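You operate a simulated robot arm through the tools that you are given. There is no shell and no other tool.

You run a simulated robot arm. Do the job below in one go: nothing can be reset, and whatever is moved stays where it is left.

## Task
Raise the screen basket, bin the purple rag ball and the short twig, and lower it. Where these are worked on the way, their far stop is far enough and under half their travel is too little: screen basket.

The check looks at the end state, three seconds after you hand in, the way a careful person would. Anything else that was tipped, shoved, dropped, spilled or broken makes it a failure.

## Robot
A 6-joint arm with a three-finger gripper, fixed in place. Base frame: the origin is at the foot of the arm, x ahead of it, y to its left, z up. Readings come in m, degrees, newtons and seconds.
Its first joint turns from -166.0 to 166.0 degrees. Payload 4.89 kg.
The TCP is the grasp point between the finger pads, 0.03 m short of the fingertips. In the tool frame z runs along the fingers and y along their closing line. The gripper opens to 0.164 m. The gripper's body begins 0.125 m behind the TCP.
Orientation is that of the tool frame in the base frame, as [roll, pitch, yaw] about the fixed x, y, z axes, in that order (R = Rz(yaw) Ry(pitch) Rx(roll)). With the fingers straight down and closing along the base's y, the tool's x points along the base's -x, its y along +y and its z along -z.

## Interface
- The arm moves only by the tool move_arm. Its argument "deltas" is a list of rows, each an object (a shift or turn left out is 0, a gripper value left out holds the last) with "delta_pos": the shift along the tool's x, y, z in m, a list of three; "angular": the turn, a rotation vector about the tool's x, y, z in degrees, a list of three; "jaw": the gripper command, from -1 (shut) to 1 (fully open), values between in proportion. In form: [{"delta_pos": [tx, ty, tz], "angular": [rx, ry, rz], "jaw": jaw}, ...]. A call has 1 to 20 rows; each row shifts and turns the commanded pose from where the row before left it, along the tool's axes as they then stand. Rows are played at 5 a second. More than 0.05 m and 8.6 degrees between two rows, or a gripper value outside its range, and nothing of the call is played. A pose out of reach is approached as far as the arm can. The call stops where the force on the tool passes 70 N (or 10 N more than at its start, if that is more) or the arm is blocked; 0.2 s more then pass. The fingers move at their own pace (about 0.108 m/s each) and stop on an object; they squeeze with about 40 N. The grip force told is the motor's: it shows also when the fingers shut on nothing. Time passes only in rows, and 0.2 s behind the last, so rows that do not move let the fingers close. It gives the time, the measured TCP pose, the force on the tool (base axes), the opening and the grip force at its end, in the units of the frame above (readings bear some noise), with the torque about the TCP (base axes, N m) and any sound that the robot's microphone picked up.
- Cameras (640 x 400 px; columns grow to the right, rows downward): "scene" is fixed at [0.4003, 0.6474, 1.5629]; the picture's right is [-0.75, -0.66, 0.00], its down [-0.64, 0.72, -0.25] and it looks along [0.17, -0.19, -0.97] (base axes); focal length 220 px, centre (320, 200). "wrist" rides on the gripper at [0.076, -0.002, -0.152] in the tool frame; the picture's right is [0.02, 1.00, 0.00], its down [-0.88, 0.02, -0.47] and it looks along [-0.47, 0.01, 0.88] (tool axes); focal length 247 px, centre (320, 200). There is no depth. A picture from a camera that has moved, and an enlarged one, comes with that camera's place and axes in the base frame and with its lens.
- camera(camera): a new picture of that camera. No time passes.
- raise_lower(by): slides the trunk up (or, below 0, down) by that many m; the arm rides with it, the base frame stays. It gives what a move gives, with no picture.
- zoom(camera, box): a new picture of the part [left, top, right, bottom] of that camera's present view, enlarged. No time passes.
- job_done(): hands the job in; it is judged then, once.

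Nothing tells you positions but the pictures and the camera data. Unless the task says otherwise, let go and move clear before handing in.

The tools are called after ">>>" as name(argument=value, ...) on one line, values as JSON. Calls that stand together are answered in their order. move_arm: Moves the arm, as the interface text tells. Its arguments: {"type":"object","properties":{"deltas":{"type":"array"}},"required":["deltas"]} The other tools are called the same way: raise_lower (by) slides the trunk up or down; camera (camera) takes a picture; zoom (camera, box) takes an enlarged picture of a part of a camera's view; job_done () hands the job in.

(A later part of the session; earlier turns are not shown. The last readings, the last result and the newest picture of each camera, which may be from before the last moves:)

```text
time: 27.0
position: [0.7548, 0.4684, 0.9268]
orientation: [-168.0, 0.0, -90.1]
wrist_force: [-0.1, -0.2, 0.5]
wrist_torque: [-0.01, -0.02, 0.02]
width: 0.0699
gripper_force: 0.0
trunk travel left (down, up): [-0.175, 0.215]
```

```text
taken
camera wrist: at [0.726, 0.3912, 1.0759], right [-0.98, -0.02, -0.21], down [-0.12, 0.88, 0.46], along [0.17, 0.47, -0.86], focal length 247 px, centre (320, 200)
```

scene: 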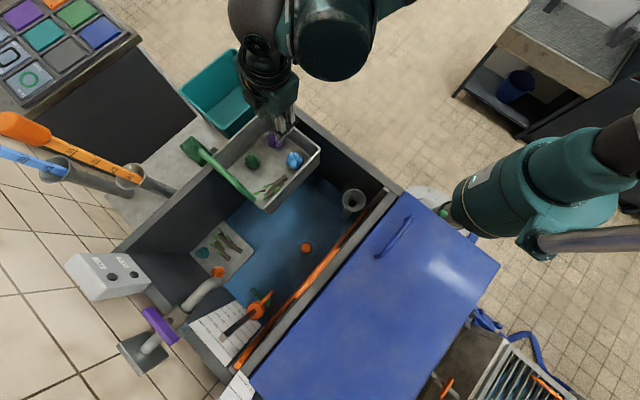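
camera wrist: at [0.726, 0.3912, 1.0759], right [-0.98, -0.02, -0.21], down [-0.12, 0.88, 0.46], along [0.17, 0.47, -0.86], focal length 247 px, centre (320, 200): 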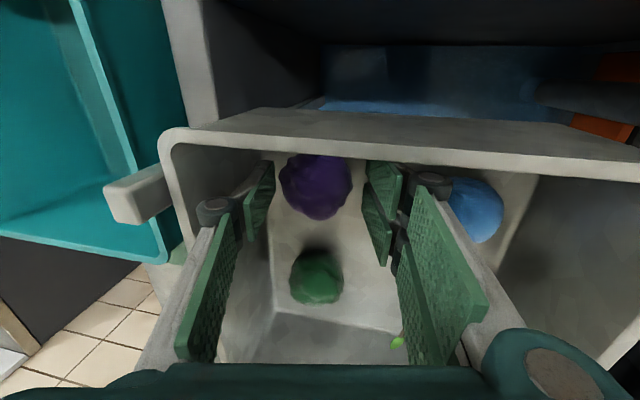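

The ball is between the pads with no contact force. I'll close on it.

>>> move_arm(deltas=[{"jaw": -1}, {"jaw": -1}, {"jaw": -1}])

>>> camera(camera="wrist")

```text
time: 27.8
position: [0.7548, 0.4683, 0.9268]
orientation: [-168.0, 0.0, -89.9]
wrist_force: [0.6, -0.9, 0.4]
wrist_torque: [-0.03, -0.03, 0.02]
width: 0.0481
gripper_force: 40.3
trunk travel left (down, up): [-0.175, 0.215]
```

```text
taken
camera wrist: at [0.7259, 0.3911, 1.076], right [-0.98, -0.02, -0.21], down [-0.12, 0.88, 0.46], along [0.17, 0.47, -0.86], focal length 247 px, centre (320, 200)
```

wrist: 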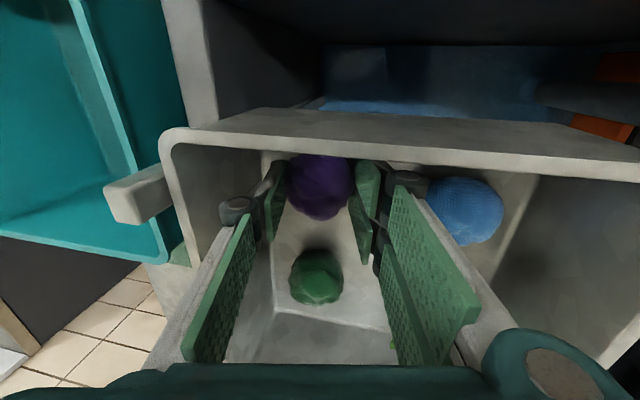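

The ball is gripped at 48 mm width. I'll lift it back out along the tool axis.

>>> move_arm(deltas=[{"delta_pos": [0, 0, -0.01]}, {"delta_pos": [0, 0, -0.02]}, {"delta_pos": [0, 0, -0.03]}, {"delta_pos": [0, 0, -0.03]}, {"delta_pos": [0, 0, -0.03]}, {"delta_pos": [0, 0, -0.03]}, {"delta_pos": [0, 0, -0.03]}, {"delta_pos": [0, 0, 0]}])

>>> camera(camera="wrist")

>>> camera(camera="scene")

```text
time: 29.6
position: [0.7176, 0.4689, 1.1016]
orientation: [-167.9, 0.0, -90.0]
wrist_force: [-0.2, -2.1, -0.8]
wrist_torque: [0.01, -0.03, 0.02]
width: 0.0478
gripper_force: 40.0
trunk travel left (down, up): [-0.175, 0.215]
```

```text
taken
camera wrist: at [0.6887, 0.3911, 1.2517], right [-0.98, -0.02, -0.21], down [-0.12, 0.88, 0.46], along [0.17, 0.47, -0.86], focal length 247 px, centre (320, 200)
```

wrist: 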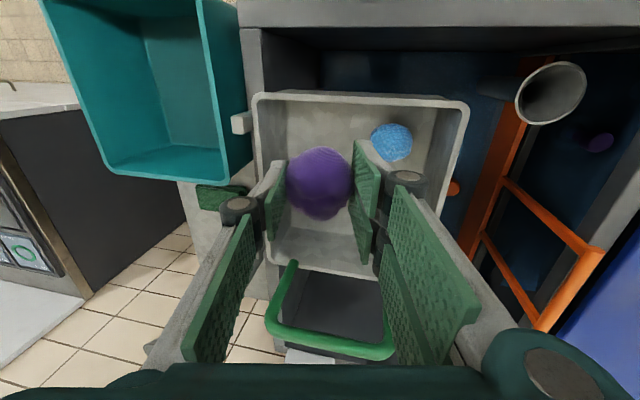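

```text
taken
```

scene: 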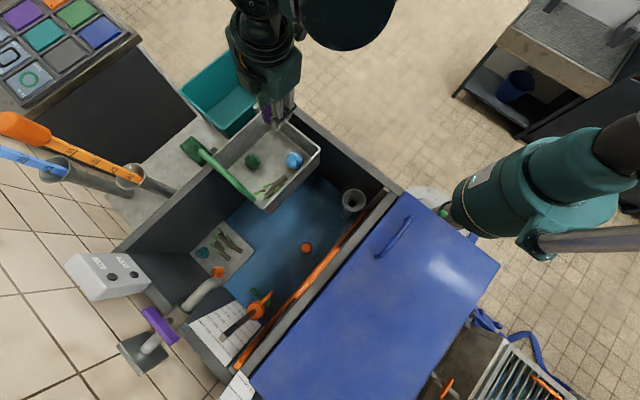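

The purple ball is out and held. I'll check the bin's position from this view.

>>> zoom(camera="wrist", box=[30, 0, 270, 200])

>>> zoom(camera="scene", box=[170, 30, 310, 170])

```text
2.00 times, centred on (150, 100) of wrist
camera zoom: at [0.6887, 0.3911, 1.2517], right [-0.98, -0.02, -0.21], down [-0.12, 0.88, 0.46], along [0.17, 0.47, -0.86], focal length 494 px, centre (660, 400)
```

zoom: 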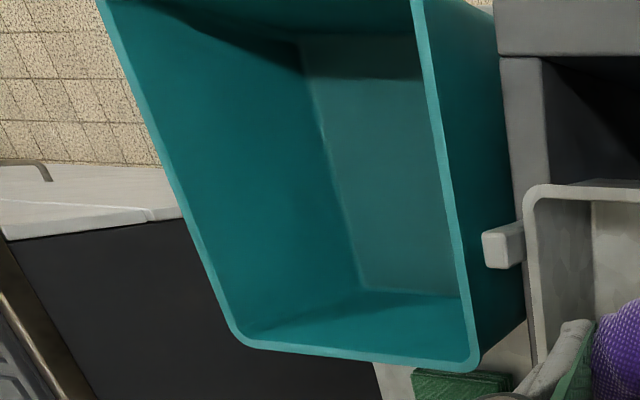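

```text
2.86 times, centred on (240, 100) of scene
camera zoom: at [0.4003, 0.6474, 1.5629], right [-0.75, -0.66, 0.0], down [-0.64, 0.72, -0.25], along [0.17, -0.19, -0.97], focal length 628 px, centre (549, 486)
```

zoom: 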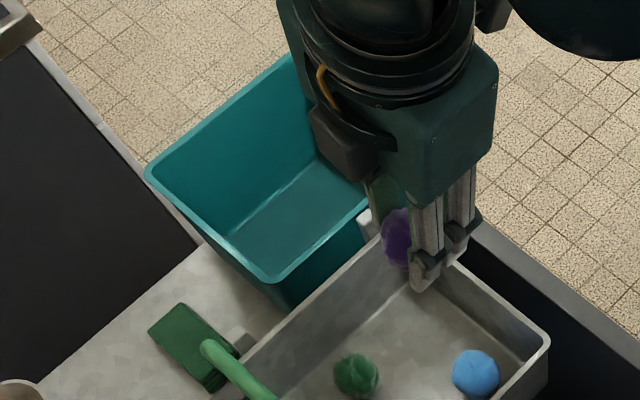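

The bin spans about x 0.90–1.11, y 0.32–0.555, rim z≈0.94. I'll carry the ball over it, above the rails and rims.

>>> move_arm(deltas=[{"delta_pos": [0.0115, -0.0385, 0.005]}, {"delta_pos": [0.0115, -0.0385, 0.005]}, {"delta_pos": [0.0115, -0.0385, 0.005]}, {"delta_pos": [0.0115, -0.0385, 0.005]}, {"delta_pos": [0.0115, -0.0385, 0.005]}, {"delta_pos": [0.0115, -0.0385, 0.005]}, {"delta_pos": [0, 0, 0]}, {"delta_pos": [0, 0, 0]}])

>>> camera(camera="wrist")

>>> camera(camera="scene")

```text
time: 31.4
position: [0.9499, 0.3973, 1.1215]
orientation: [-168.0, 0.0, -90.0]
wrist_force: [0.6, -0.3, 0.2]
wrist_torque: [0.0, 0.08, -0.03]
width: 0.0481
gripper_force: 40.3
trunk travel left (down, up): [-0.175, 0.215]
```

```text
taken
camera wrist: at [0.9213, 0.3203, 1.271], right [-0.98, -0.02, -0.21], down [-0.12, 0.88, 0.46], along [0.17, 0.47, -0.86], focal length 247 px, centre (320, 200)
```

wrist: 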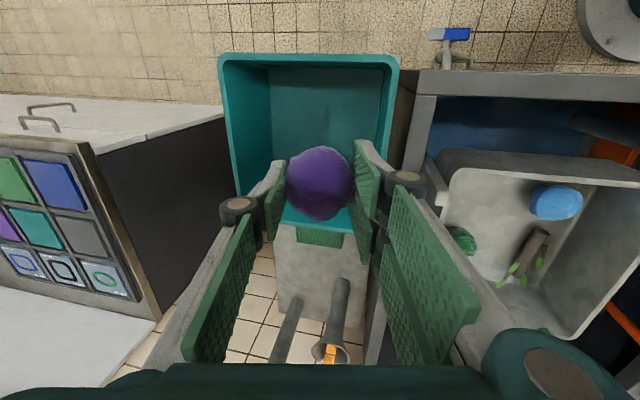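

```text
taken
```

scene: 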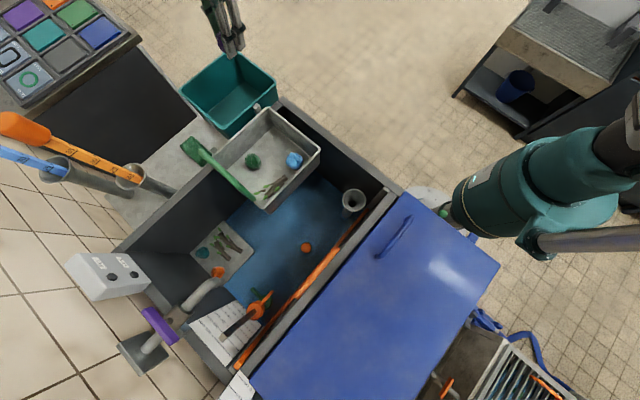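

The arm reaches here comfortably. I'll move a bit further in toward the bin's centre and lower toward the rim.

>>> move_arm(deltas=[{"delta_pos": [-0.015, -0.0196, 0.0042]}, {"delta_pos": [-0.015, -0.0196, 0.0042]}, {"delta_pos": [0, 0.0069, 0.0326]}, {"delta_pos": [0, 0.0069, 0.0326]}, {"delta_pos": [0, 0.0069, 0.0326]}, {"delta_pos": [0, 0, 0]}, {"delta_pos": [0, 0, 0]}])

>>> camera(camera="wrist")

>>> zoom(camera="scene", box=[160, 0, 320, 160])

```text
time: 33.0
position: [0.9882, 0.4271, 1.023]
orientation: [-168.0, 0.1, -90.0]
wrist_force: [0.3, 0.0, -2.0]
wrist_torque: [-0.04, 0.05, 0.01]
width: 0.048
gripper_force: 40.0
trunk travel left (down, up): [-0.175, 0.215]
```

```text
taken
camera wrist: at [0.9601, 0.3517, 1.172], right [-0.98, -0.02, -0.21], down [-0.12, 0.88, 0.46], along [0.17, 0.47, -0.86], focal length 247 px, centre (320, 200)
```

wrist: 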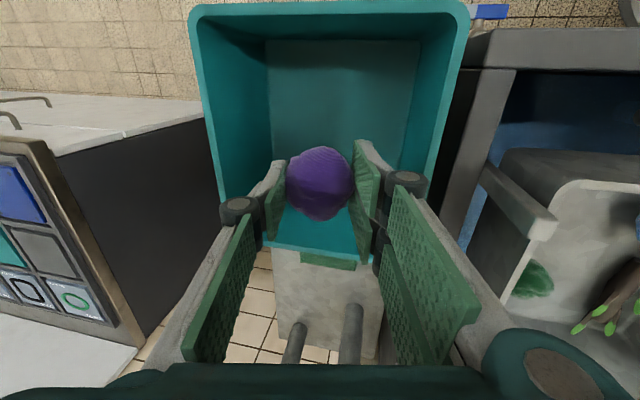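

```text
2.50 times, centred on (240, 80) of scene
camera zoom: at [0.4003, 0.6474, 1.5629], right [-0.75, -0.66, 0.0], down [-0.64, 0.72, -0.25], along [0.17, -0.19, -0.97], focal length 550 px, centre (520, 500)
```

zoom: 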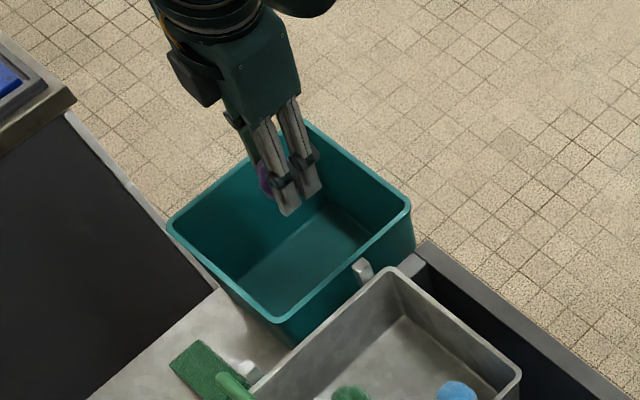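

The ball is over the inside of the bin. I'll go a little lower and release.

>>> move_arm(deltas=[{"delta_pos": [0, 0.0062, 0.0293]}, {"delta_pos": [0, 0.0062, 0.0293]}, {"delta_pos": [0, 0, 0]}, {"jaw": -0.3}, {"jaw": 0.0}, {"jaw": 0.0}, {"jaw": 0.0}])

>>> camera(camera="wrist")

>>> zoom(camera="scene", box=[160, 0, 320, 160])

```text
time: 34.6
position: [0.9887, 0.4287, 0.9617]
orientation: [-168.1, -0.1, -90.1]
wrist_force: [0.1, -0.7, 1.1]
wrist_torque: [0.01, -0.02, 0.0]
width: 0.0821
gripper_force: 0.1
trunk travel left (down, up): [-0.175, 0.215]
```

```text
taken
camera wrist: at [0.9603, 0.3519, 1.1107], right [-0.98, -0.02, -0.21], down [-0.12, 0.88, 0.46], along [0.17, 0.47, -0.86], focal length 247 px, centre (320, 200)
```

wrist: 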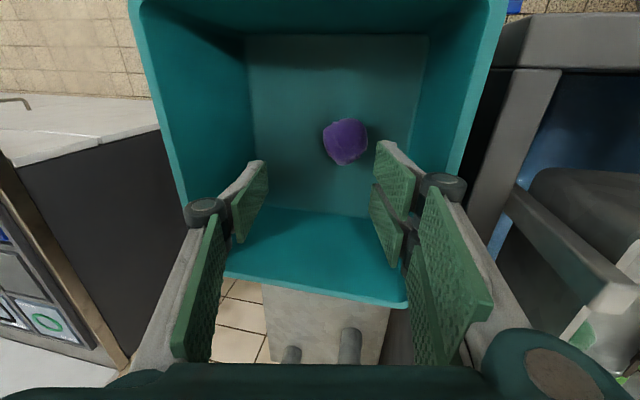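

```text
2.50 times, centred on (240, 80) of scene
camera zoom: at [0.4003, 0.6474, 1.5629], right [-0.75, -0.66, 0.0], down [-0.64, 0.72, -0.25], along [0.17, -0.19, -0.97], focal length 550 px, centre (520, 500)
```

zoom: 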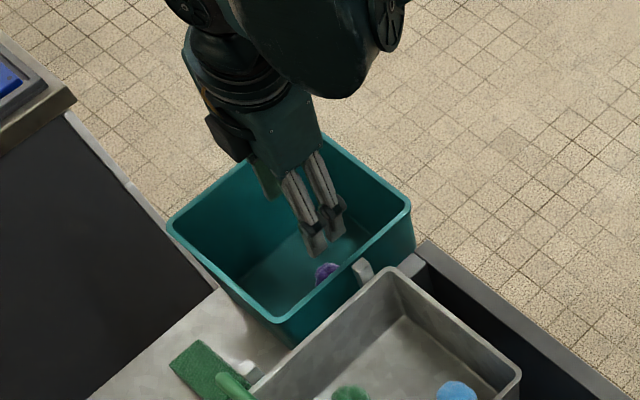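

The purple ball is in the bin. Next I'll rise, return above the basket and look at the twig.

>>> move_arm(deltas=[{"delta_pos": [0, -0.0088, -0.0416]}, {"delta_pos": [0, -0.0088, -0.0416]}, {"delta_pos": [0, -0.0088, -0.0416]}, {"delta_pos": [0, -0.0088, -0.0416]}, {"delta_pos": [-0.01345, 0.0364, -0.01]}, {"delta_pos": [-0.01345, 0.0364, -0.01]}, {"delta_pos": [-0.01345, 0.0364, -0.01]}, {"delta_pos": [-0.01345, 0.0364, -0.01]}, {"delta_pos": [-0.01345, 0.0364, -0.01]}, {"delta_pos": [-0.01345, 0.0364, -0.01]}, {"delta_pos": [-0.01345, 0.0364, -0.01]}, {"delta_pos": [-0.01345, 0.0364, -0.01]}, {"delta_pos": [-0.01345, 0.0364, -0.01]}, {"delta_pos": [0, 0, 0]}])

>>> camera(camera="wrist")

>>> camera(camera="scene")

```text
time: 37.6
position: [0.6505, 0.549, 1.1495]
orientation: [-168.0, -0.1, -90.0]
wrist_force: [0.2, 1.2, -0.7]
wrist_torque: [-0.04, -0.05, -0.01]
width: 0.0821
gripper_force: 0.1
trunk travel left (down, up): [-0.175, 0.215]
```

```text
taken
camera wrist: at [0.6235, 0.4716, 1.2988], right [-0.98, -0.02, -0.21], down [-0.12, 0.88, 0.46], along [0.17, 0.47, -0.86], focal length 247 px, centre (320, 200)
```

wrist: 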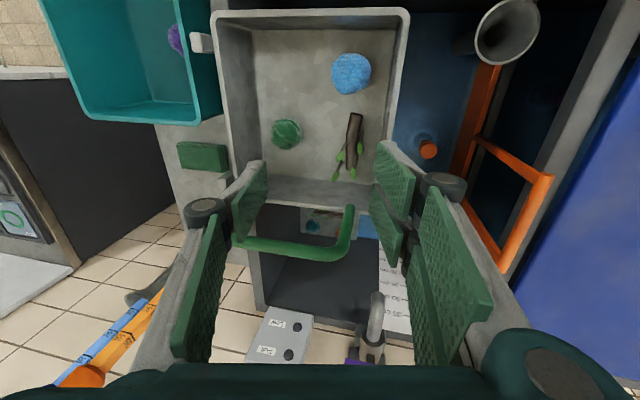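

```text
taken
```

scene: 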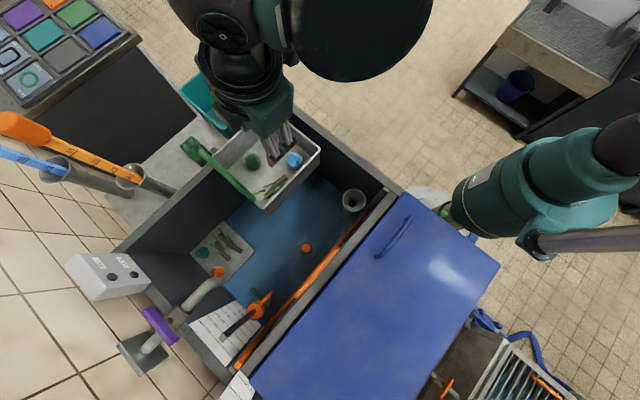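

The twig lies along y at about x 0.65, y 0.537–0.626, near the front wall. I'll tilt about 5° the other way so the front finger clears that wall, narrow the opening, and come to just above the rim.

>>> move_arm(deltas=[{"angular": [-6, 0, 0], "jaw": -0.439}, {"angular": [-6, 0, 0]}, {"angular": [-5, 0, 0]}, {"delta_pos": [-0.0037, -0.0086, 0.0337]}, {"delta_pos": [-0.0037, -0.0086, 0.0337]}, {"delta_pos": [-0.0037, -0.0086, 0.0337]}, {"delta_pos": [0, 0, 0]}, {"delta_pos": [0, 0, 0]}])

>>> camera(camera="wrist")

>>> zoom(camera="wrist", box=[240, 80, 420, 240])

>>> zoom(camera="scene", box=[200, 80, 340, 220])

```text
time: 39.4
position: [0.6698, 0.5578, 1.0464]
orientation: [175.0, 0.0, -90.0]
wrist_force: [0.2, -0.1, -1.0]
wrist_torque: [-0.06, 0.1, -0.01]
width: 0.0459
gripper_force: 0.2
trunk travel left (down, up): [-0.175, 0.215]
```

```text
taken
camera wrist: at [0.6854, 0.4818, 1.1986], right [-1.0, -0.02, 0.09], down [0.02, 0.88, 0.47], along [-0.09, 0.47, -0.88], focal length 247 px, centre (320, 200)
```

wrist: 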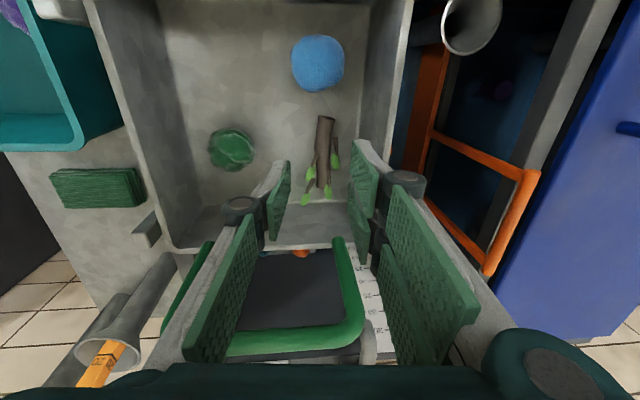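

```text
2.50 times, centred on (330, 160) of wrist
camera zoom: at [0.6854, 0.4818, 1.1986], right [-1.0, -0.02, 0.09], down [0.02, 0.88, 0.47], along [-0.09, 0.47, -0.88], focal length 617 px, centre (295, 300)
```

zoom: 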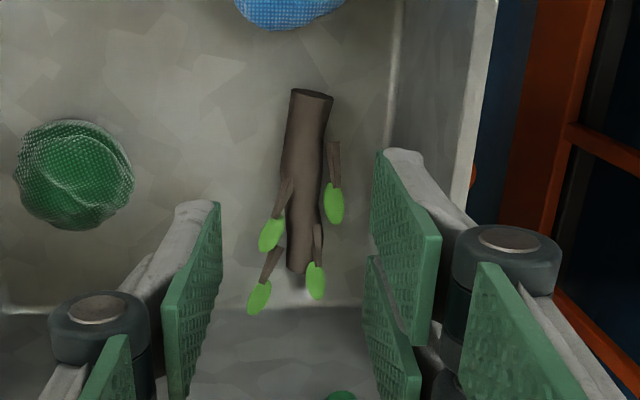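

```text
2.86 times, centred on (270, 150) of scene
camera zoom: at [0.4003, 0.6474, 1.5629], right [-0.75, -0.66, 0.0], down [-0.64, 0.72, -0.25], along [0.17, -0.19, -0.97], focal length 628 px, centre (463, 343)
```

zoom: 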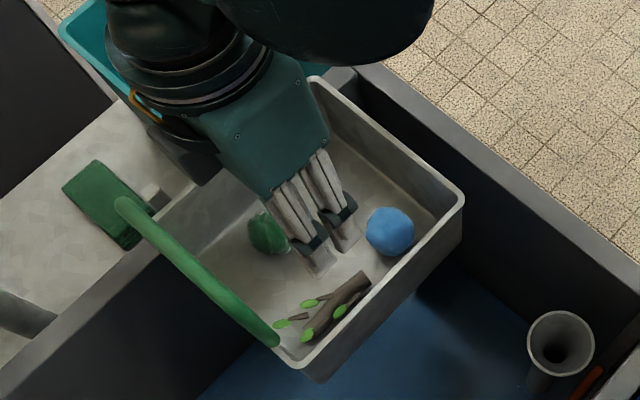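

The twig's centre is at x≈0.651 near y 0.56 and the front wall is at x≈0.608. I'll shift slightly and descend.

>>> move_arm(deltas=[{"delta_pos": [0, 0.0025, 0.0]}, {"delta_pos": [0, 0, 0.025]}, {"delta_pos": [0, 0, 0.025]}, {"delta_pos": [0, 0, 0.025]}, {"delta_pos": [0, 0, 0.02]}, {"delta_pos": [0, 0, 0]}])

>>> camera(camera="wrist")

>>> zoom(camera="wrist", box=[240, 80, 420, 240])

>>> zoom(camera="scene", box=[200, 80, 340, 220])

```text
time: 40.8
position: [0.6579, 0.5614, 0.9538]
orientation: [175.0, 0.0, -89.9]
wrist_force: [0.8, 1.5, 0.3]
wrist_torque: [-0.03, 0.02, -0.03]
width: 0.0459
gripper_force: 0.1
trunk travel left (down, up): [-0.175, 0.215]
```

```text
taken
camera wrist: at [0.6736, 0.4834, 1.1047], right [-1.0, -0.02, 0.09], down [0.02, 0.88, 0.47], along [-0.09, 0.47, -0.88], focal length 247 px, centre (320, 200)
```

wrist: 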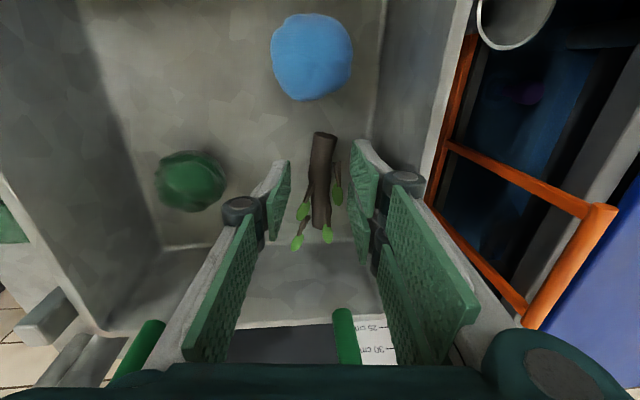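

```text
2.50 times, centred on (330, 160) of wrist
camera zoom: at [0.6736, 0.4834, 1.1047], right [-1.0, -0.02, 0.09], down [0.02, 0.88, 0.47], along [-0.09, 0.47, -0.88], focal length 617 px, centre (295, 300)
```

zoom: 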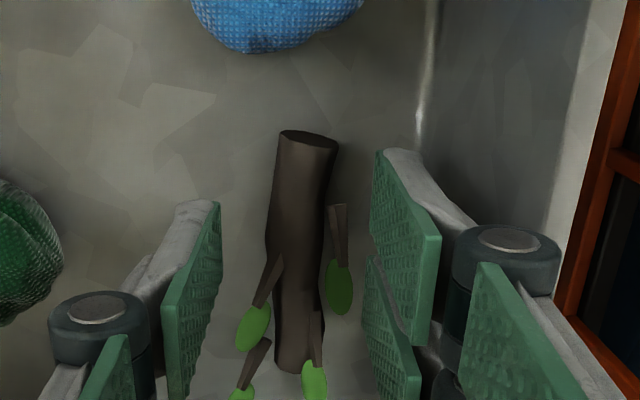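

```text
2.86 times, centred on (270, 150) of scene
camera zoom: at [0.4003, 0.6474, 1.5629], right [-0.75, -0.66, 0.0], down [-0.64, 0.72, -0.25], along [0.17, -0.19, -0.97], focal length 628 px, centre (463, 343)
```

zoom: 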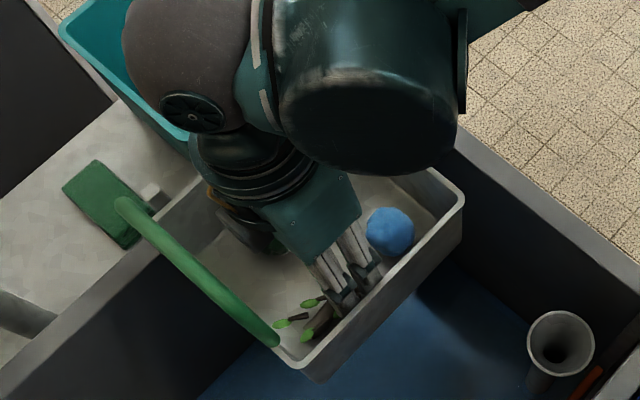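

>>> move_arm(deltas=[{"delta_pos": [0.002, 0, 0.01]}, {"delta_pos": [0, 0, 0.01]}, {"delta_pos": [0, 0, 0.01]}, {"delta_pos": [0, 0, 0.005]}, {"delta_pos": [0, 0, 0]}])

>>> camera(camera="wrist")

>>> zoom(camera="wrist", box=[240, 100, 420, 260])

```text
time: 42.0
position: [0.6537, 0.5588, 0.9187]
orientation: [174.9, 0.0, -90.0]
wrist_force: [0.0, -0.1, -0.2]
wrist_torque: [0.01, 0.03, -0.03]
width: 0.0457
gripper_force: 0.1
trunk travel left (down, up): [-0.175, 0.215]
```

```text
taken
camera wrist: at [0.6698, 0.482, 1.0703], right [-1.0, -0.02, 0.09], down [0.02, 0.88, 0.47], along [-0.09, 0.47, -0.88], focal length 247 px, centre (320, 200)
```

wrist: 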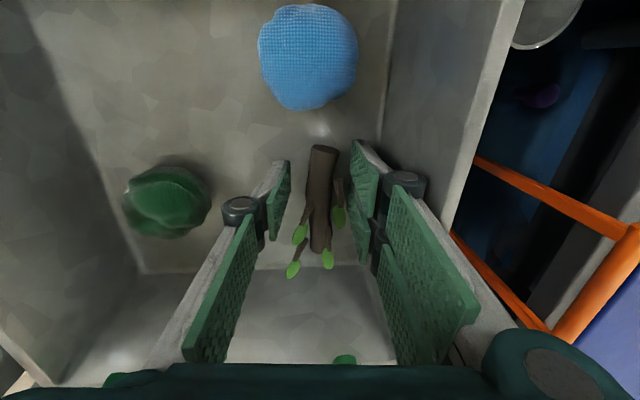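

```text
2.50 times, centred on (330, 180) of wrist
camera zoom: at [0.6698, 0.482, 1.0703], right [-1.0, -0.02, 0.09], down [0.02, 0.88, 0.47], along [-0.09, 0.47, -0.88], focal length 617 px, centre (295, 250)
```

zoom: 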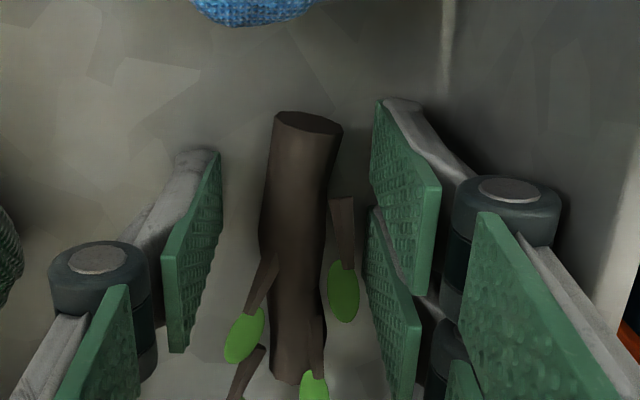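

>>> move_arm(deltas=[{"delta_pos": [0, 0.001, 0.003]}, {"delta_pos": [0, 0, 0]}])

```text
time: 42.6
position: [0.6509, 0.558, 0.916]
orientation: [175.0, 0.0, -90.0]
wrist_force: [1.9, 1.3, 3.7]
wrist_torque: [0.06, -0.17, 0.06]
width: 0.0465
gripper_force: 1.1
trunk travel left (down, up): [-0.175, 0.215]
```

There's a slight touch, probably the fingertips on the basket floor. I'll back off 1.5 mm and close on the twig.

>>> move_arm(deltas=[{"delta_pos": [0, 0, -0.0015]}, {"jaw": -1}, {"jaw": -1}, {"jaw": -1}, {"jaw": -1}])

>>> camera(camera="wrist")

>>> zoom(camera="wrist", box=[240, 100, 420, 260])

```text
time: 43.8
position: [0.6531, 0.5582, 0.9179]
orientation: [175.0, 0.0, -90.1]
wrist_force: [0.8, 0.1, 0.4]
wrist_torque: [-0.01, 0.01, 0.03]
width: 0.0207
gripper_force: 40.3
trunk travel left (down, up): [-0.175, 0.215]
```

```text
taken
camera wrist: at [0.6692, 0.4811, 1.0693], right [-1.0, -0.02, 0.09], down [0.02, 0.88, 0.47], along [-0.09, 0.47, -0.88], focal length 247 px, centre (320, 200)
```

wrist: 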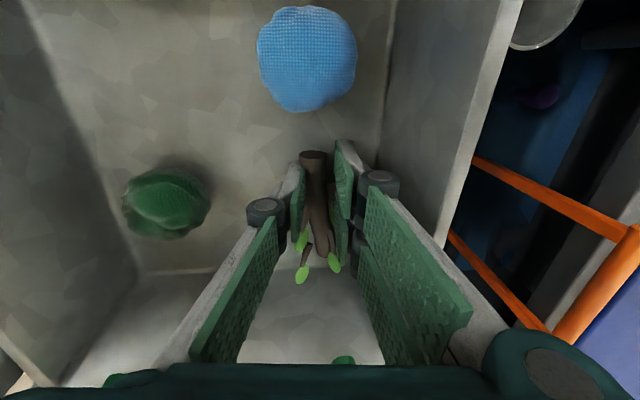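

```text
2.50 times, centred on (330, 180) of wrist
camera zoom: at [0.6692, 0.4811, 1.0693], right [-1.0, -0.02, 0.09], down [0.02, 0.88, 0.47], along [-0.09, 0.47, -0.88], focal length 617 px, centre (295, 250)
```

zoom: 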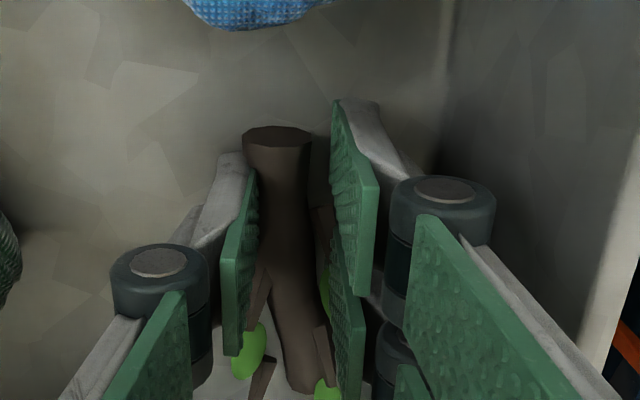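

The trunk is gripped at about 21 mm. I'll lift gently and check the hold.

>>> move_arm(deltas=[{"delta_pos": [0, 0, -0.008]}, {"delta_pos": [0, 0, -0.012]}, {"delta_pos": [0, 0, -0.015]}, {"delta_pos": [0, 0, 0]}])

>>> camera(camera="wrist")

```text
time: 44.8
position: [0.6561, 0.5572, 0.9527]
orientation: [175.0, 0.0, -90.0]
wrist_force: [-0.8, 0.1, 0.4]
wrist_torque: [0.02, -0.04, 0.0]
width: 0.0207
gripper_force: 40.2
trunk travel left (down, up): [-0.175, 0.215]
```

```text
taken
camera wrist: at [0.6722, 0.4812, 1.1045], right [-1.0, -0.02, 0.09], down [0.02, 0.88, 0.47], along [-0.09, 0.47, -0.88], focal length 247 px, centre (320, 200)
```

wrist: 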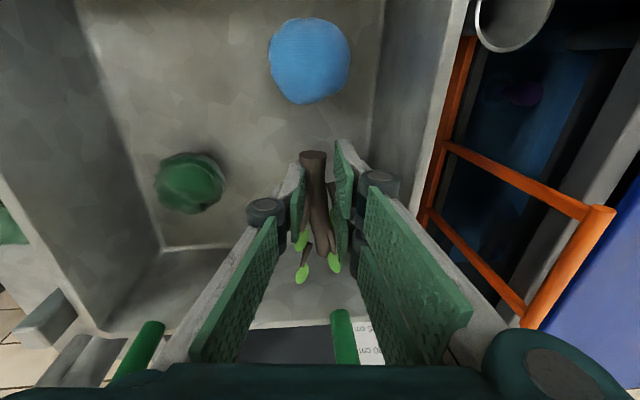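

>>> move_arm(deltas=[{"delta_pos": [0, 0, -0.03]}, {"delta_pos": [0.01, 0, -0.03]}, {"delta_pos": [0.01, 0, -0.03]}, {"delta_pos": [0, 0, -0.04]}, {"delta_pos": [0, 0, -0.04]}, {"delta_pos": [0, 0, 0]}])

>>> camera(camera="wrist")

>>> camera(camera="scene")

```text
time: 46.2
position: [0.67, 0.5384, 1.1228]
orientation: [175.0, 0.0, -90.0]
wrist_force: [0.2, -1.2, -0.6]
wrist_torque: [0.03, -0.06, -0.02]
width: 0.0205
gripper_force: 40.0
trunk travel left (down, up): [-0.175, 0.215]
```

```text
taken
camera wrist: at [0.6872, 0.4614, 1.2756], right [-1.0, -0.02, 0.09], down [0.02, 0.88, 0.47], along [-0.09, 0.47, -0.88], focal length 247 px, centre (320, 200)
```

wrist: 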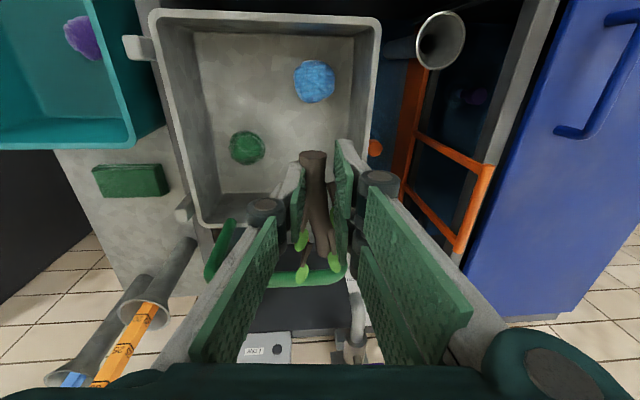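

```text
taken
```

scene: 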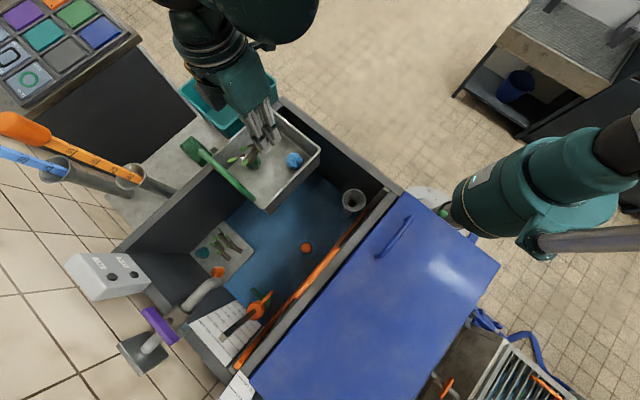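

The twig is held securely. I'll tilt back for reach and carry it over the bin.

>>> move_arm(deltas=[{"angular": [6, 0, 0]}, {"angular": [6, 0, 0]}, {"delta_pos": [0.01425, -0.0355, 0.003]}, {"delta_pos": [0.01425, -0.0355, 0.003]}, {"delta_pos": [0.01425, -0.0355, 0.003]}, {"delta_pos": [0.01425, -0.0355, 0.003]}, {"delta_pos": [0.01425, -0.0355, 0.003]}, {"delta_pos": [0.01425, -0.0355, 0.003]}, {"delta_pos": [0.01425, -0.0355, 0.003]}, {"delta_pos": [0.01425, -0.0355, 0.003]}, {"delta_pos": [0.01425, -0.0355, 0.003]}, {"delta_pos": [0, 0, 0]}, {"delta_pos": [0, 0, 0]}])

>>> camera(camera="wrist")

>>> camera(camera="scene")

```text
time: 49.0
position: [0.991, 0.4126, 1.136]
orientation: [-173.0, 0.0, -90.0]
wrist_force: [1.0, 0.0, -0.4]
wrist_torque: [0.06, 0.07, 0.0]
width: 0.0208
gripper_force: 39.8
trunk travel left (down, up): [-0.175, 0.215]
```

```text
taken
camera wrist: at [0.9758, 0.3358, 1.2871], right [-0.99, -0.02, -0.12], down [-0.08, 0.88, 0.47], along [0.1, 0.47, -0.88], focal length 247 px, centre (320, 200)
```

wrist: 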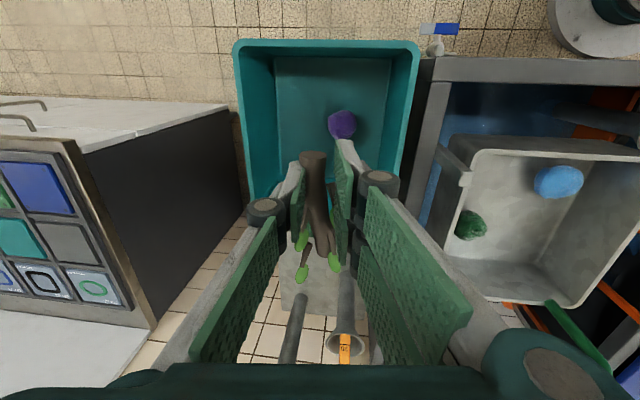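

```text
taken
```

scene: 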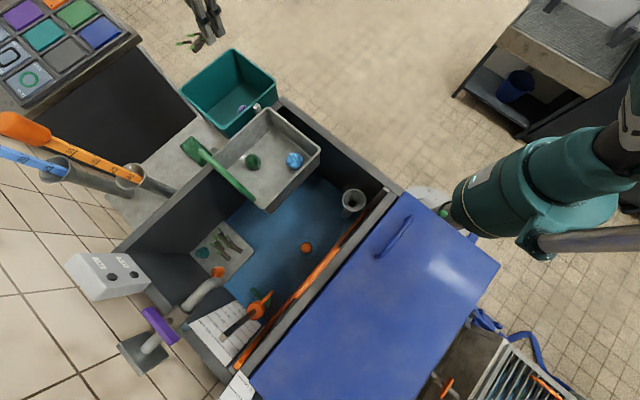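

>>> move_arm(deltas=[{"delta_pos": [0, 0.0052, 0.0422]}, {"delta_pos": [0, 0.0052, 0.0422]}, {"delta_pos": [0, 0.0052, 0.0422]}, {"delta_pos": [0, 0.0052, 0.0422]}, {"delta_pos": [0, 0, 0]}, {"delta_pos": [0, 0, 0]}])

>>> camera(camera="wrist")

>>> zoom(camera="scene", box=[160, 0, 320, 160])

```text
time: 50.4
position: [0.9916, 0.411, 0.9643]
orientation: [-172.9, 0.0, -90.0]
wrist_force: [0.2, 0.4, -1.2]
wrist_torque: [-0.05, 0.05, -0.02]
width: 0.0207
gripper_force: 39.8
trunk travel left (down, up): [-0.175, 0.215]
```

```text
taken
camera wrist: at [0.976, 0.3343, 1.1154], right [-0.99, -0.02, -0.12], down [-0.08, 0.88, 0.47], along [0.1, 0.47, -0.88], focal length 247 px, centre (320, 200)
```

wrist: 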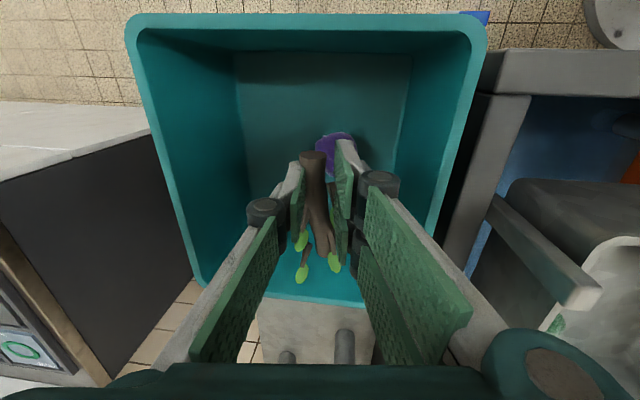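

```text
2.50 times, centred on (240, 80) of scene
camera zoom: at [0.4003, 0.6474, 1.5629], right [-0.75, -0.66, 0.0], down [-0.64, 0.72, -0.25], along [0.17, -0.19, -0.97], focal length 550 px, centre (520, 500)
```

zoom: 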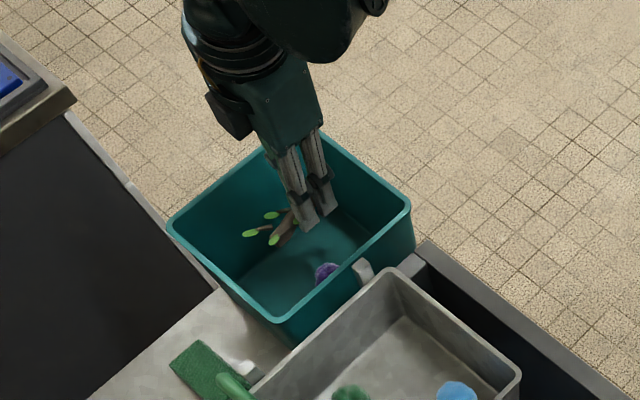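

The twig is inside the bin's mouth and clear of the walls, so I'll release it.

>>> move_arm(deltas=[{"jaw": -0.5}, {"jaw": -0.2}, {"jaw": 0.0}, {"jaw": 0.0}, {"jaw": 0.0}])

>>> camera(camera="wrist")

>>> zoom(camera="scene", box=[160, 0, 320, 160])

```text
time: 51.6
position: [0.9914, 0.412, 0.9654]
orientation: [-173.0, 0.0, -90.1]
wrist_force: [0.2, 0.2, -0.4]
wrist_torque: [-0.02, 0.03, -0.01]
width: 0.0821
gripper_force: 0.1
trunk travel left (down, up): [-0.175, 0.215]
```

```text
taken
camera wrist: at [0.9758, 0.3343, 1.1158], right [-0.99, -0.02, -0.12], down [-0.08, 0.88, 0.47], along [0.1, 0.47, -0.88], focal length 247 px, centre (320, 200)
```

wrist: 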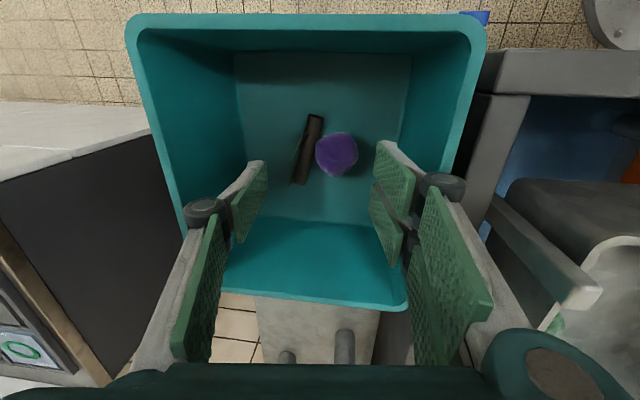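

```text
2.50 times, centred on (240, 80) of scene
camera zoom: at [0.4003, 0.6474, 1.5629], right [-0.75, -0.66, 0.0], down [-0.64, 0.72, -0.25], along [0.17, -0.19, -0.97], focal length 550 px, centre (520, 500)
```

zoom: 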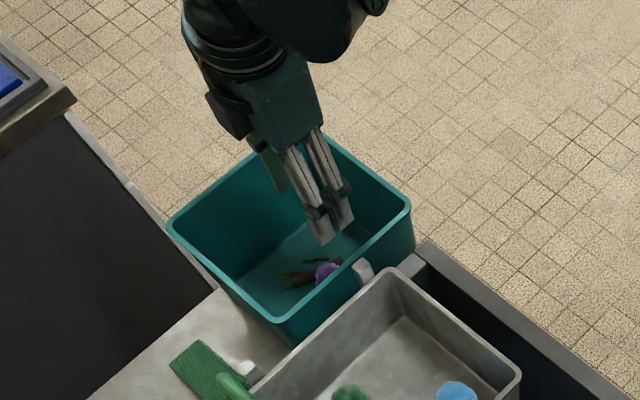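

Both items are in the bin. I'll rise, return over the basket, and restore the handle-gripping orientation.

>>> move_arm(deltas=[{"delta_pos": [0, -0.0049, -0.0397]}, {"delta_pos": [0, -0.0049, -0.0397]}, {"delta_pos": [0, -0.0049, -0.0397]}, {"delta_pos": [0, -0.0049, -0.0397]}, {"delta_pos": [0, -0.0049, -0.0397]}, {"angular": [-7, 0, 0]}, {"delta_pos": [-0.0197, 0.0344, -0.005]}, {"delta_pos": [-0.0197, 0.0344, -0.005]}, {"delta_pos": [-0.0197, 0.0344, -0.005]}, {"delta_pos": [-0.0197, 0.0344, -0.005]}, {"delta_pos": [-0.0197, 0.0344, -0.005]}, {"delta_pos": [-0.0197, 0.0344, -0.005]}, {"delta_pos": [-0.0197, 0.0344, -0.005]}, {"delta_pos": [0, 0, 0]}])

>>> move_arm(deltas=[{"angular": [0, 0, 8.182]}, {"angular": [0, 0, 8.182]}, {"angular": [0, 0, 8.182]}, {"angular": [0, 0, 8.182]}, {"angular": [0, 0, 8.182]}, {"angular": [0, 0, 8.182]}, {"angular": [0, 0, 8.182]}, {"angular": [0, 0, 8.182]}, {"angular": [0, 0, 8.182]}, {"angular": [0, 0, 8.182]}, {"angular": [0, 0, 8.182]}, {"delta_pos": [0, 0, 0]}])

>>> camera(camera="scene")

>>> camera(camera="wrist")

```text
time: 54.6
position: [0.747, 0.5481, 1.2006]
orientation: [-180.0, 0.0, -90.0]
wrist_force: [-1.5, 0.0, -0.2]
wrist_torque: [-0.04, -0.12, -0.02]
width: 0.0818
gripper_force: 0.1
trunk travel left (down, up): [-0.175, 0.215]
```

```text
time: 57.2
position: [0.7487, 0.5489, 1.1992]
orientation: [179.9, 0.0, 179.8]
wrist_force: [0.9, 0.4, 0.7]
wrist_torque: [-0.03, 0.02, 0.01]
width: 0.082
gripper_force: 0.2
trunk travel left (down, up): [-0.175, 0.215]
```

```text
taken
```

scene: 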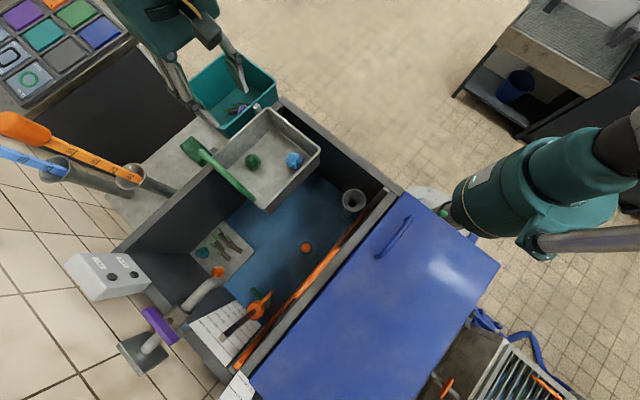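

```text
taken
camera wrist: at [0.6753, 0.5463, 1.352], right [-0.02, 1.0, 0.0], down [0.88, 0.02, 0.47], along [0.47, 0.01, -0.88], focal length 247 px, centre (320, 200)
```

wrist: 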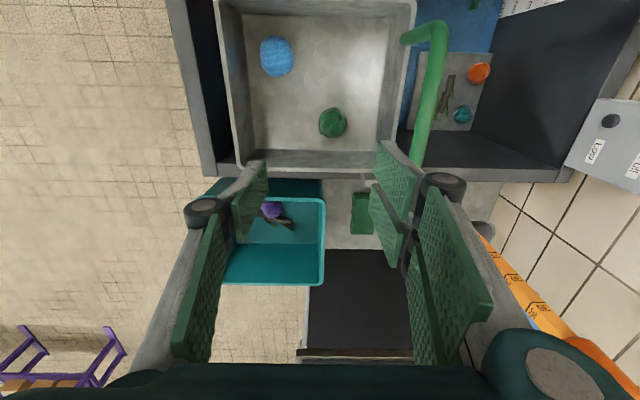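

>>> move_arm(deltas=[{"delta_pos": [0.0167, 0.0358, 0]}, {"delta_pos": [0.0167, 0.0358, 0]}, {"delta_pos": [0.0163, 0.0358, 0]}, {"delta_pos": [0, 0, 0]}, {"delta_pos": [0, 0, 0.03]}, {"delta_pos": [0, 0, 0]}])

>>> camera(camera="wrist")

```text
time: 58.6
position: [0.7007, 0.6568, 1.1672]
orientation: [-180.0, 0.0, -180.0]
wrist_force: [0.6, 0.9, -0.4]
wrist_torque: [-0.02, 0.02, -0.01]
width: 0.0818
gripper_force: 0.0
trunk travel left (down, up): [-0.175, 0.215]
```

```text
taken
camera wrist: at [0.626, 0.6547, 1.3197], right [-0.02, 1.0, 0.0], down [0.88, 0.02, 0.47], along [0.47, 0.01, -0.88], focal length 247 px, centre (320, 200)
```

wrist: 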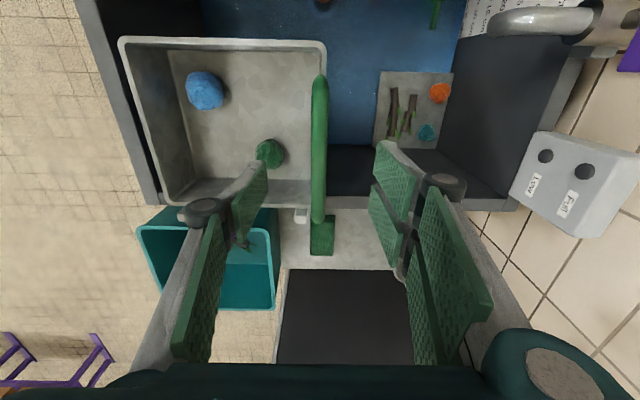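

>>> move_arm(deltas=[{"delta_pos": [0, 0, 0.03]}, {"delta_pos": [0, 0, 0.03]}, {"delta_pos": [0, 0, 0.03]}, {"delta_pos": [0, 0, 0]}, {"delta_pos": [0, 0, 0]}])

>>> camera(camera="wrist")

```text
time: 59.8
position: [0.7006, 0.6558, 1.0788]
orientation: [-180.0, 0.0, -180.0]
wrist_force: [-0.4, 0.2, 0.3]
wrist_torque: [-0.03, -0.01, 0.01]
width: 0.0818
gripper_force: 0.0
trunk travel left (down, up): [-0.175, 0.215]
```

```text
taken
camera wrist: at [0.6257, 0.6542, 1.2303], right [-0.02, 1.0, 0.0], down [0.88, 0.02, 0.47], along [0.47, 0.01, -0.88], focal length 247 px, centre (320, 200)
```

wrist: 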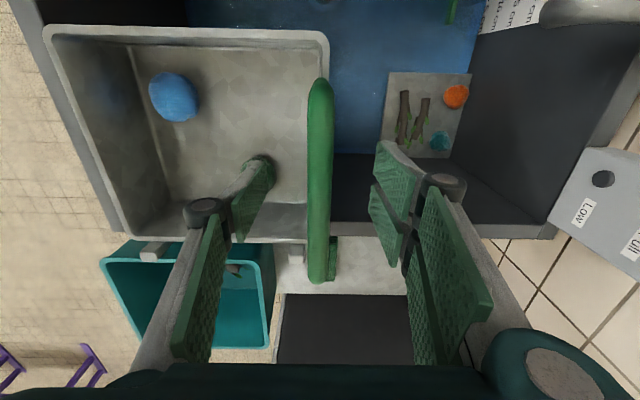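

The handle is between the fingers at the same relative height as before. I'll grip it and start lowering slowly.

>>> move_arm(deltas=[{"jaw": -1}, {"jaw": -1}, {"jaw": -1}, {"jaw": -1}, {"delta_pos": [0, 0, 0.008]}, {"delta_pos": [0, 0, 0.01]}, {"delta_pos": [0, 0, 0.01]}, {"delta_pos": [0, 0, 0]}])

>>> camera(camera="wrist")

```text
time: 61.6
position: [0.6997, 0.6555, 1.0509]
orientation: [-180.0, 0.0, -180.0]
wrist_force: [-0.3, 7.9, 1.6]
wrist_torque: [-0.02, -0.57, -0.03]
width: 0.0135
gripper_force: 44.5
trunk travel left (down, up): [-0.175, 0.215]
```

```text
taken
camera wrist: at [0.6257, 0.6538, 1.2028], right [-0.02, 1.0, 0.0], down [0.88, 0.02, 0.47], along [0.47, 0.01, -0.88], focal length 247 px, centre (320, 200)
```

wrist: 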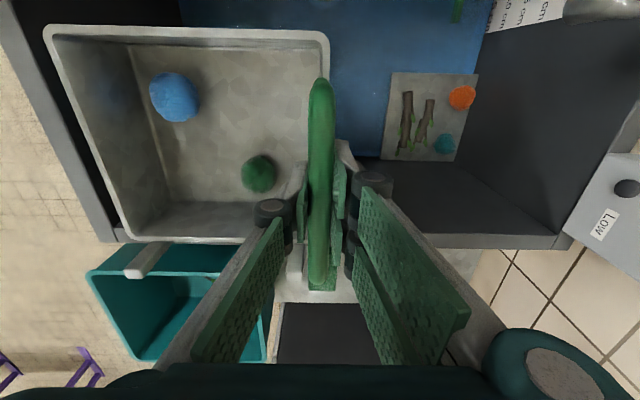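

>>> move_arm(deltas=[{"delta_pos": [0, 0, 0.012]}, {"delta_pos": [0, 0, 0.012]}, {"delta_pos": [0, 0, 0.012]}, {"delta_pos": [0, 0, 0.012]}, {"delta_pos": [0, 0, 0.012]}, {"delta_pos": [0, 0, 0]}])

```text
time: 63.0
position: [0.7003, 0.6563, 0.9912]
orientation: [179.9, -0.1, -180.0]
wrist_force: [-9.5, 7.0, 0.2]
wrist_torque: [-0.05, 0.05, 0.0]
width: 0.0137
gripper_force: 45.3
trunk travel left (down, up): [-0.175, 0.215]
```

>>> move_arm(deltas=[{"delta_pos": [0, 0, 0.012]}, {"delta_pos": [0, 0, 0.012]}, {"delta_pos": [0, 0, 0.012]}, {"delta_pos": [0, 0, 0.012]}, {"delta_pos": [0, 0, 0.012]}, {"delta_pos": [0, 0, 0]}])

>>> camera(camera="scene")

```text
time: 64.4
position: [0.7008, 0.6558, 0.9302]
orientation: [180.0, 0.0, -180.0]
wrist_force: [-6.0, 2.9, -0.8]
wrist_torque: [0.03, 0.16, 0.0]
width: 0.014
gripper_force: 45.0
trunk travel left (down, up): [-0.175, 0.215]
```

```text
taken
```

scene: 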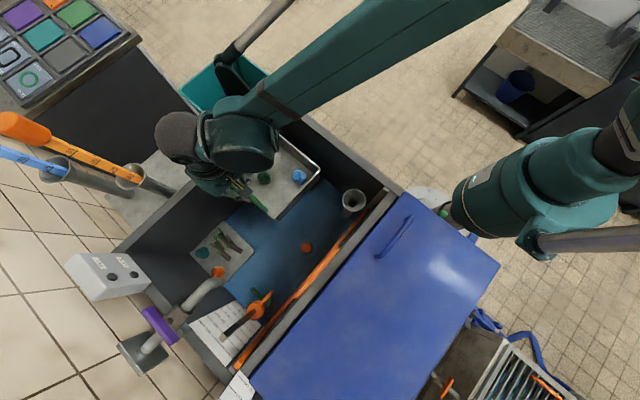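

>>> move_arm(deltas=[{"delta_pos": [0, 0, 0.012]}, {"delta_pos": [0, 0, 0.012]}, {"delta_pos": [0, 0, 0.012]}, {"delta_pos": [0, 0, 0.012]}, {"delta_pos": [0, 0, 0.012]}, {"delta_pos": [0, 0, 0.012]}, {"delta_pos": [0, 0, 0]}])

```text
time: 66.0
position: [0.6998, 0.6566, 0.8586]
orientation: [-180.0, 0.1, 180.0]
wrist_force: [10.1, 3.1, -0.1]
wrist_torque: [0.0, -0.39, 0.04]
width: 0.0139
gripper_force: 44.9
trunk travel left (down, up): [-0.175, 0.215]
```

>>> move_arm(deltas=[{"delta_pos": [0, 0, 0.012]}, {"delta_pos": [0, 0, 0.012]}, {"delta_pos": [0, 0, 0.012]}, {"delta_pos": [0, 0, 0.012]}, {"delta_pos": [0, 0, 0.01]}, {"delta_pos": [0, 0, 0]}])

```text
time: 67.4
position: [0.7, 0.6568, 0.8005]
orientation: [-180.0, 0.0, -180.0]
wrist_force: [6.8, 3.6, 1.9]
wrist_torque: [-0.04, -0.11, -0.03]
width: 0.0139
gripper_force: 45.4
trunk travel left (down, up): [-0.175, 0.215]
```

About 23 mm remain to the lower stop. I'll go in small steps and watch for the stop.

>>> move_arm(deltas=[{"delta_pos": [0, 0, 0.005]}, {"delta_pos": [0, 0, 0.005]}, {"delta_pos": [0, 0, 0.005]}, {"delta_pos": [0, 0, 0.005]}, {"delta_pos": [0, 0, 0]}])

```text
time: 68.6
position: [0.7001, 0.6557, 0.7814]
orientation: [-179.9, 0.1, -180.0]
wrist_force: [-10.2, 0.5, 1.0]
wrist_torque: [0.02, -0.04, -0.01]
width: 0.0139
gripper_force: 44.7
trunk travel left (down, up): [-0.175, 0.215]
```

>>> move_arm(deltas=[{"delta_pos": [0, 0, 0.002]}, {"delta_pos": [0, 0, 0.002]}, {"delta_pos": [0, 0, 0.001]}, {"delta_pos": [0, 0, 0]}])

>>> camera(camera="wrist")

```text
time: 69.6
position: [0.7001, 0.6562, 0.7767]
orientation: [179.9, 0.1, 179.9]
wrist_force: [0.9, 8.1, 28.8]
wrist_torque: [-0.06, -0.02, -0.03]
width: 0.014
gripper_force: 44.8
trunk travel left (down, up): [-0.175, 0.215]
```

```text
taken
camera wrist: at [0.6256, 0.6537, 0.9296], right [-0.02, 1.0, 0.0], down [0.88, 0.02, 0.47], along [0.47, 0.01, -0.88], focal length 247 px, centre (320, 200)
```

wrist: 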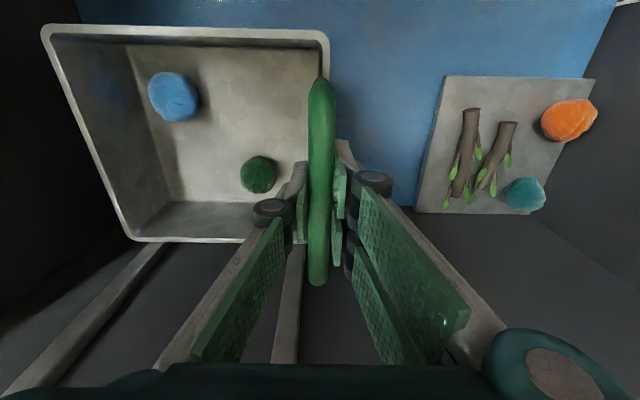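

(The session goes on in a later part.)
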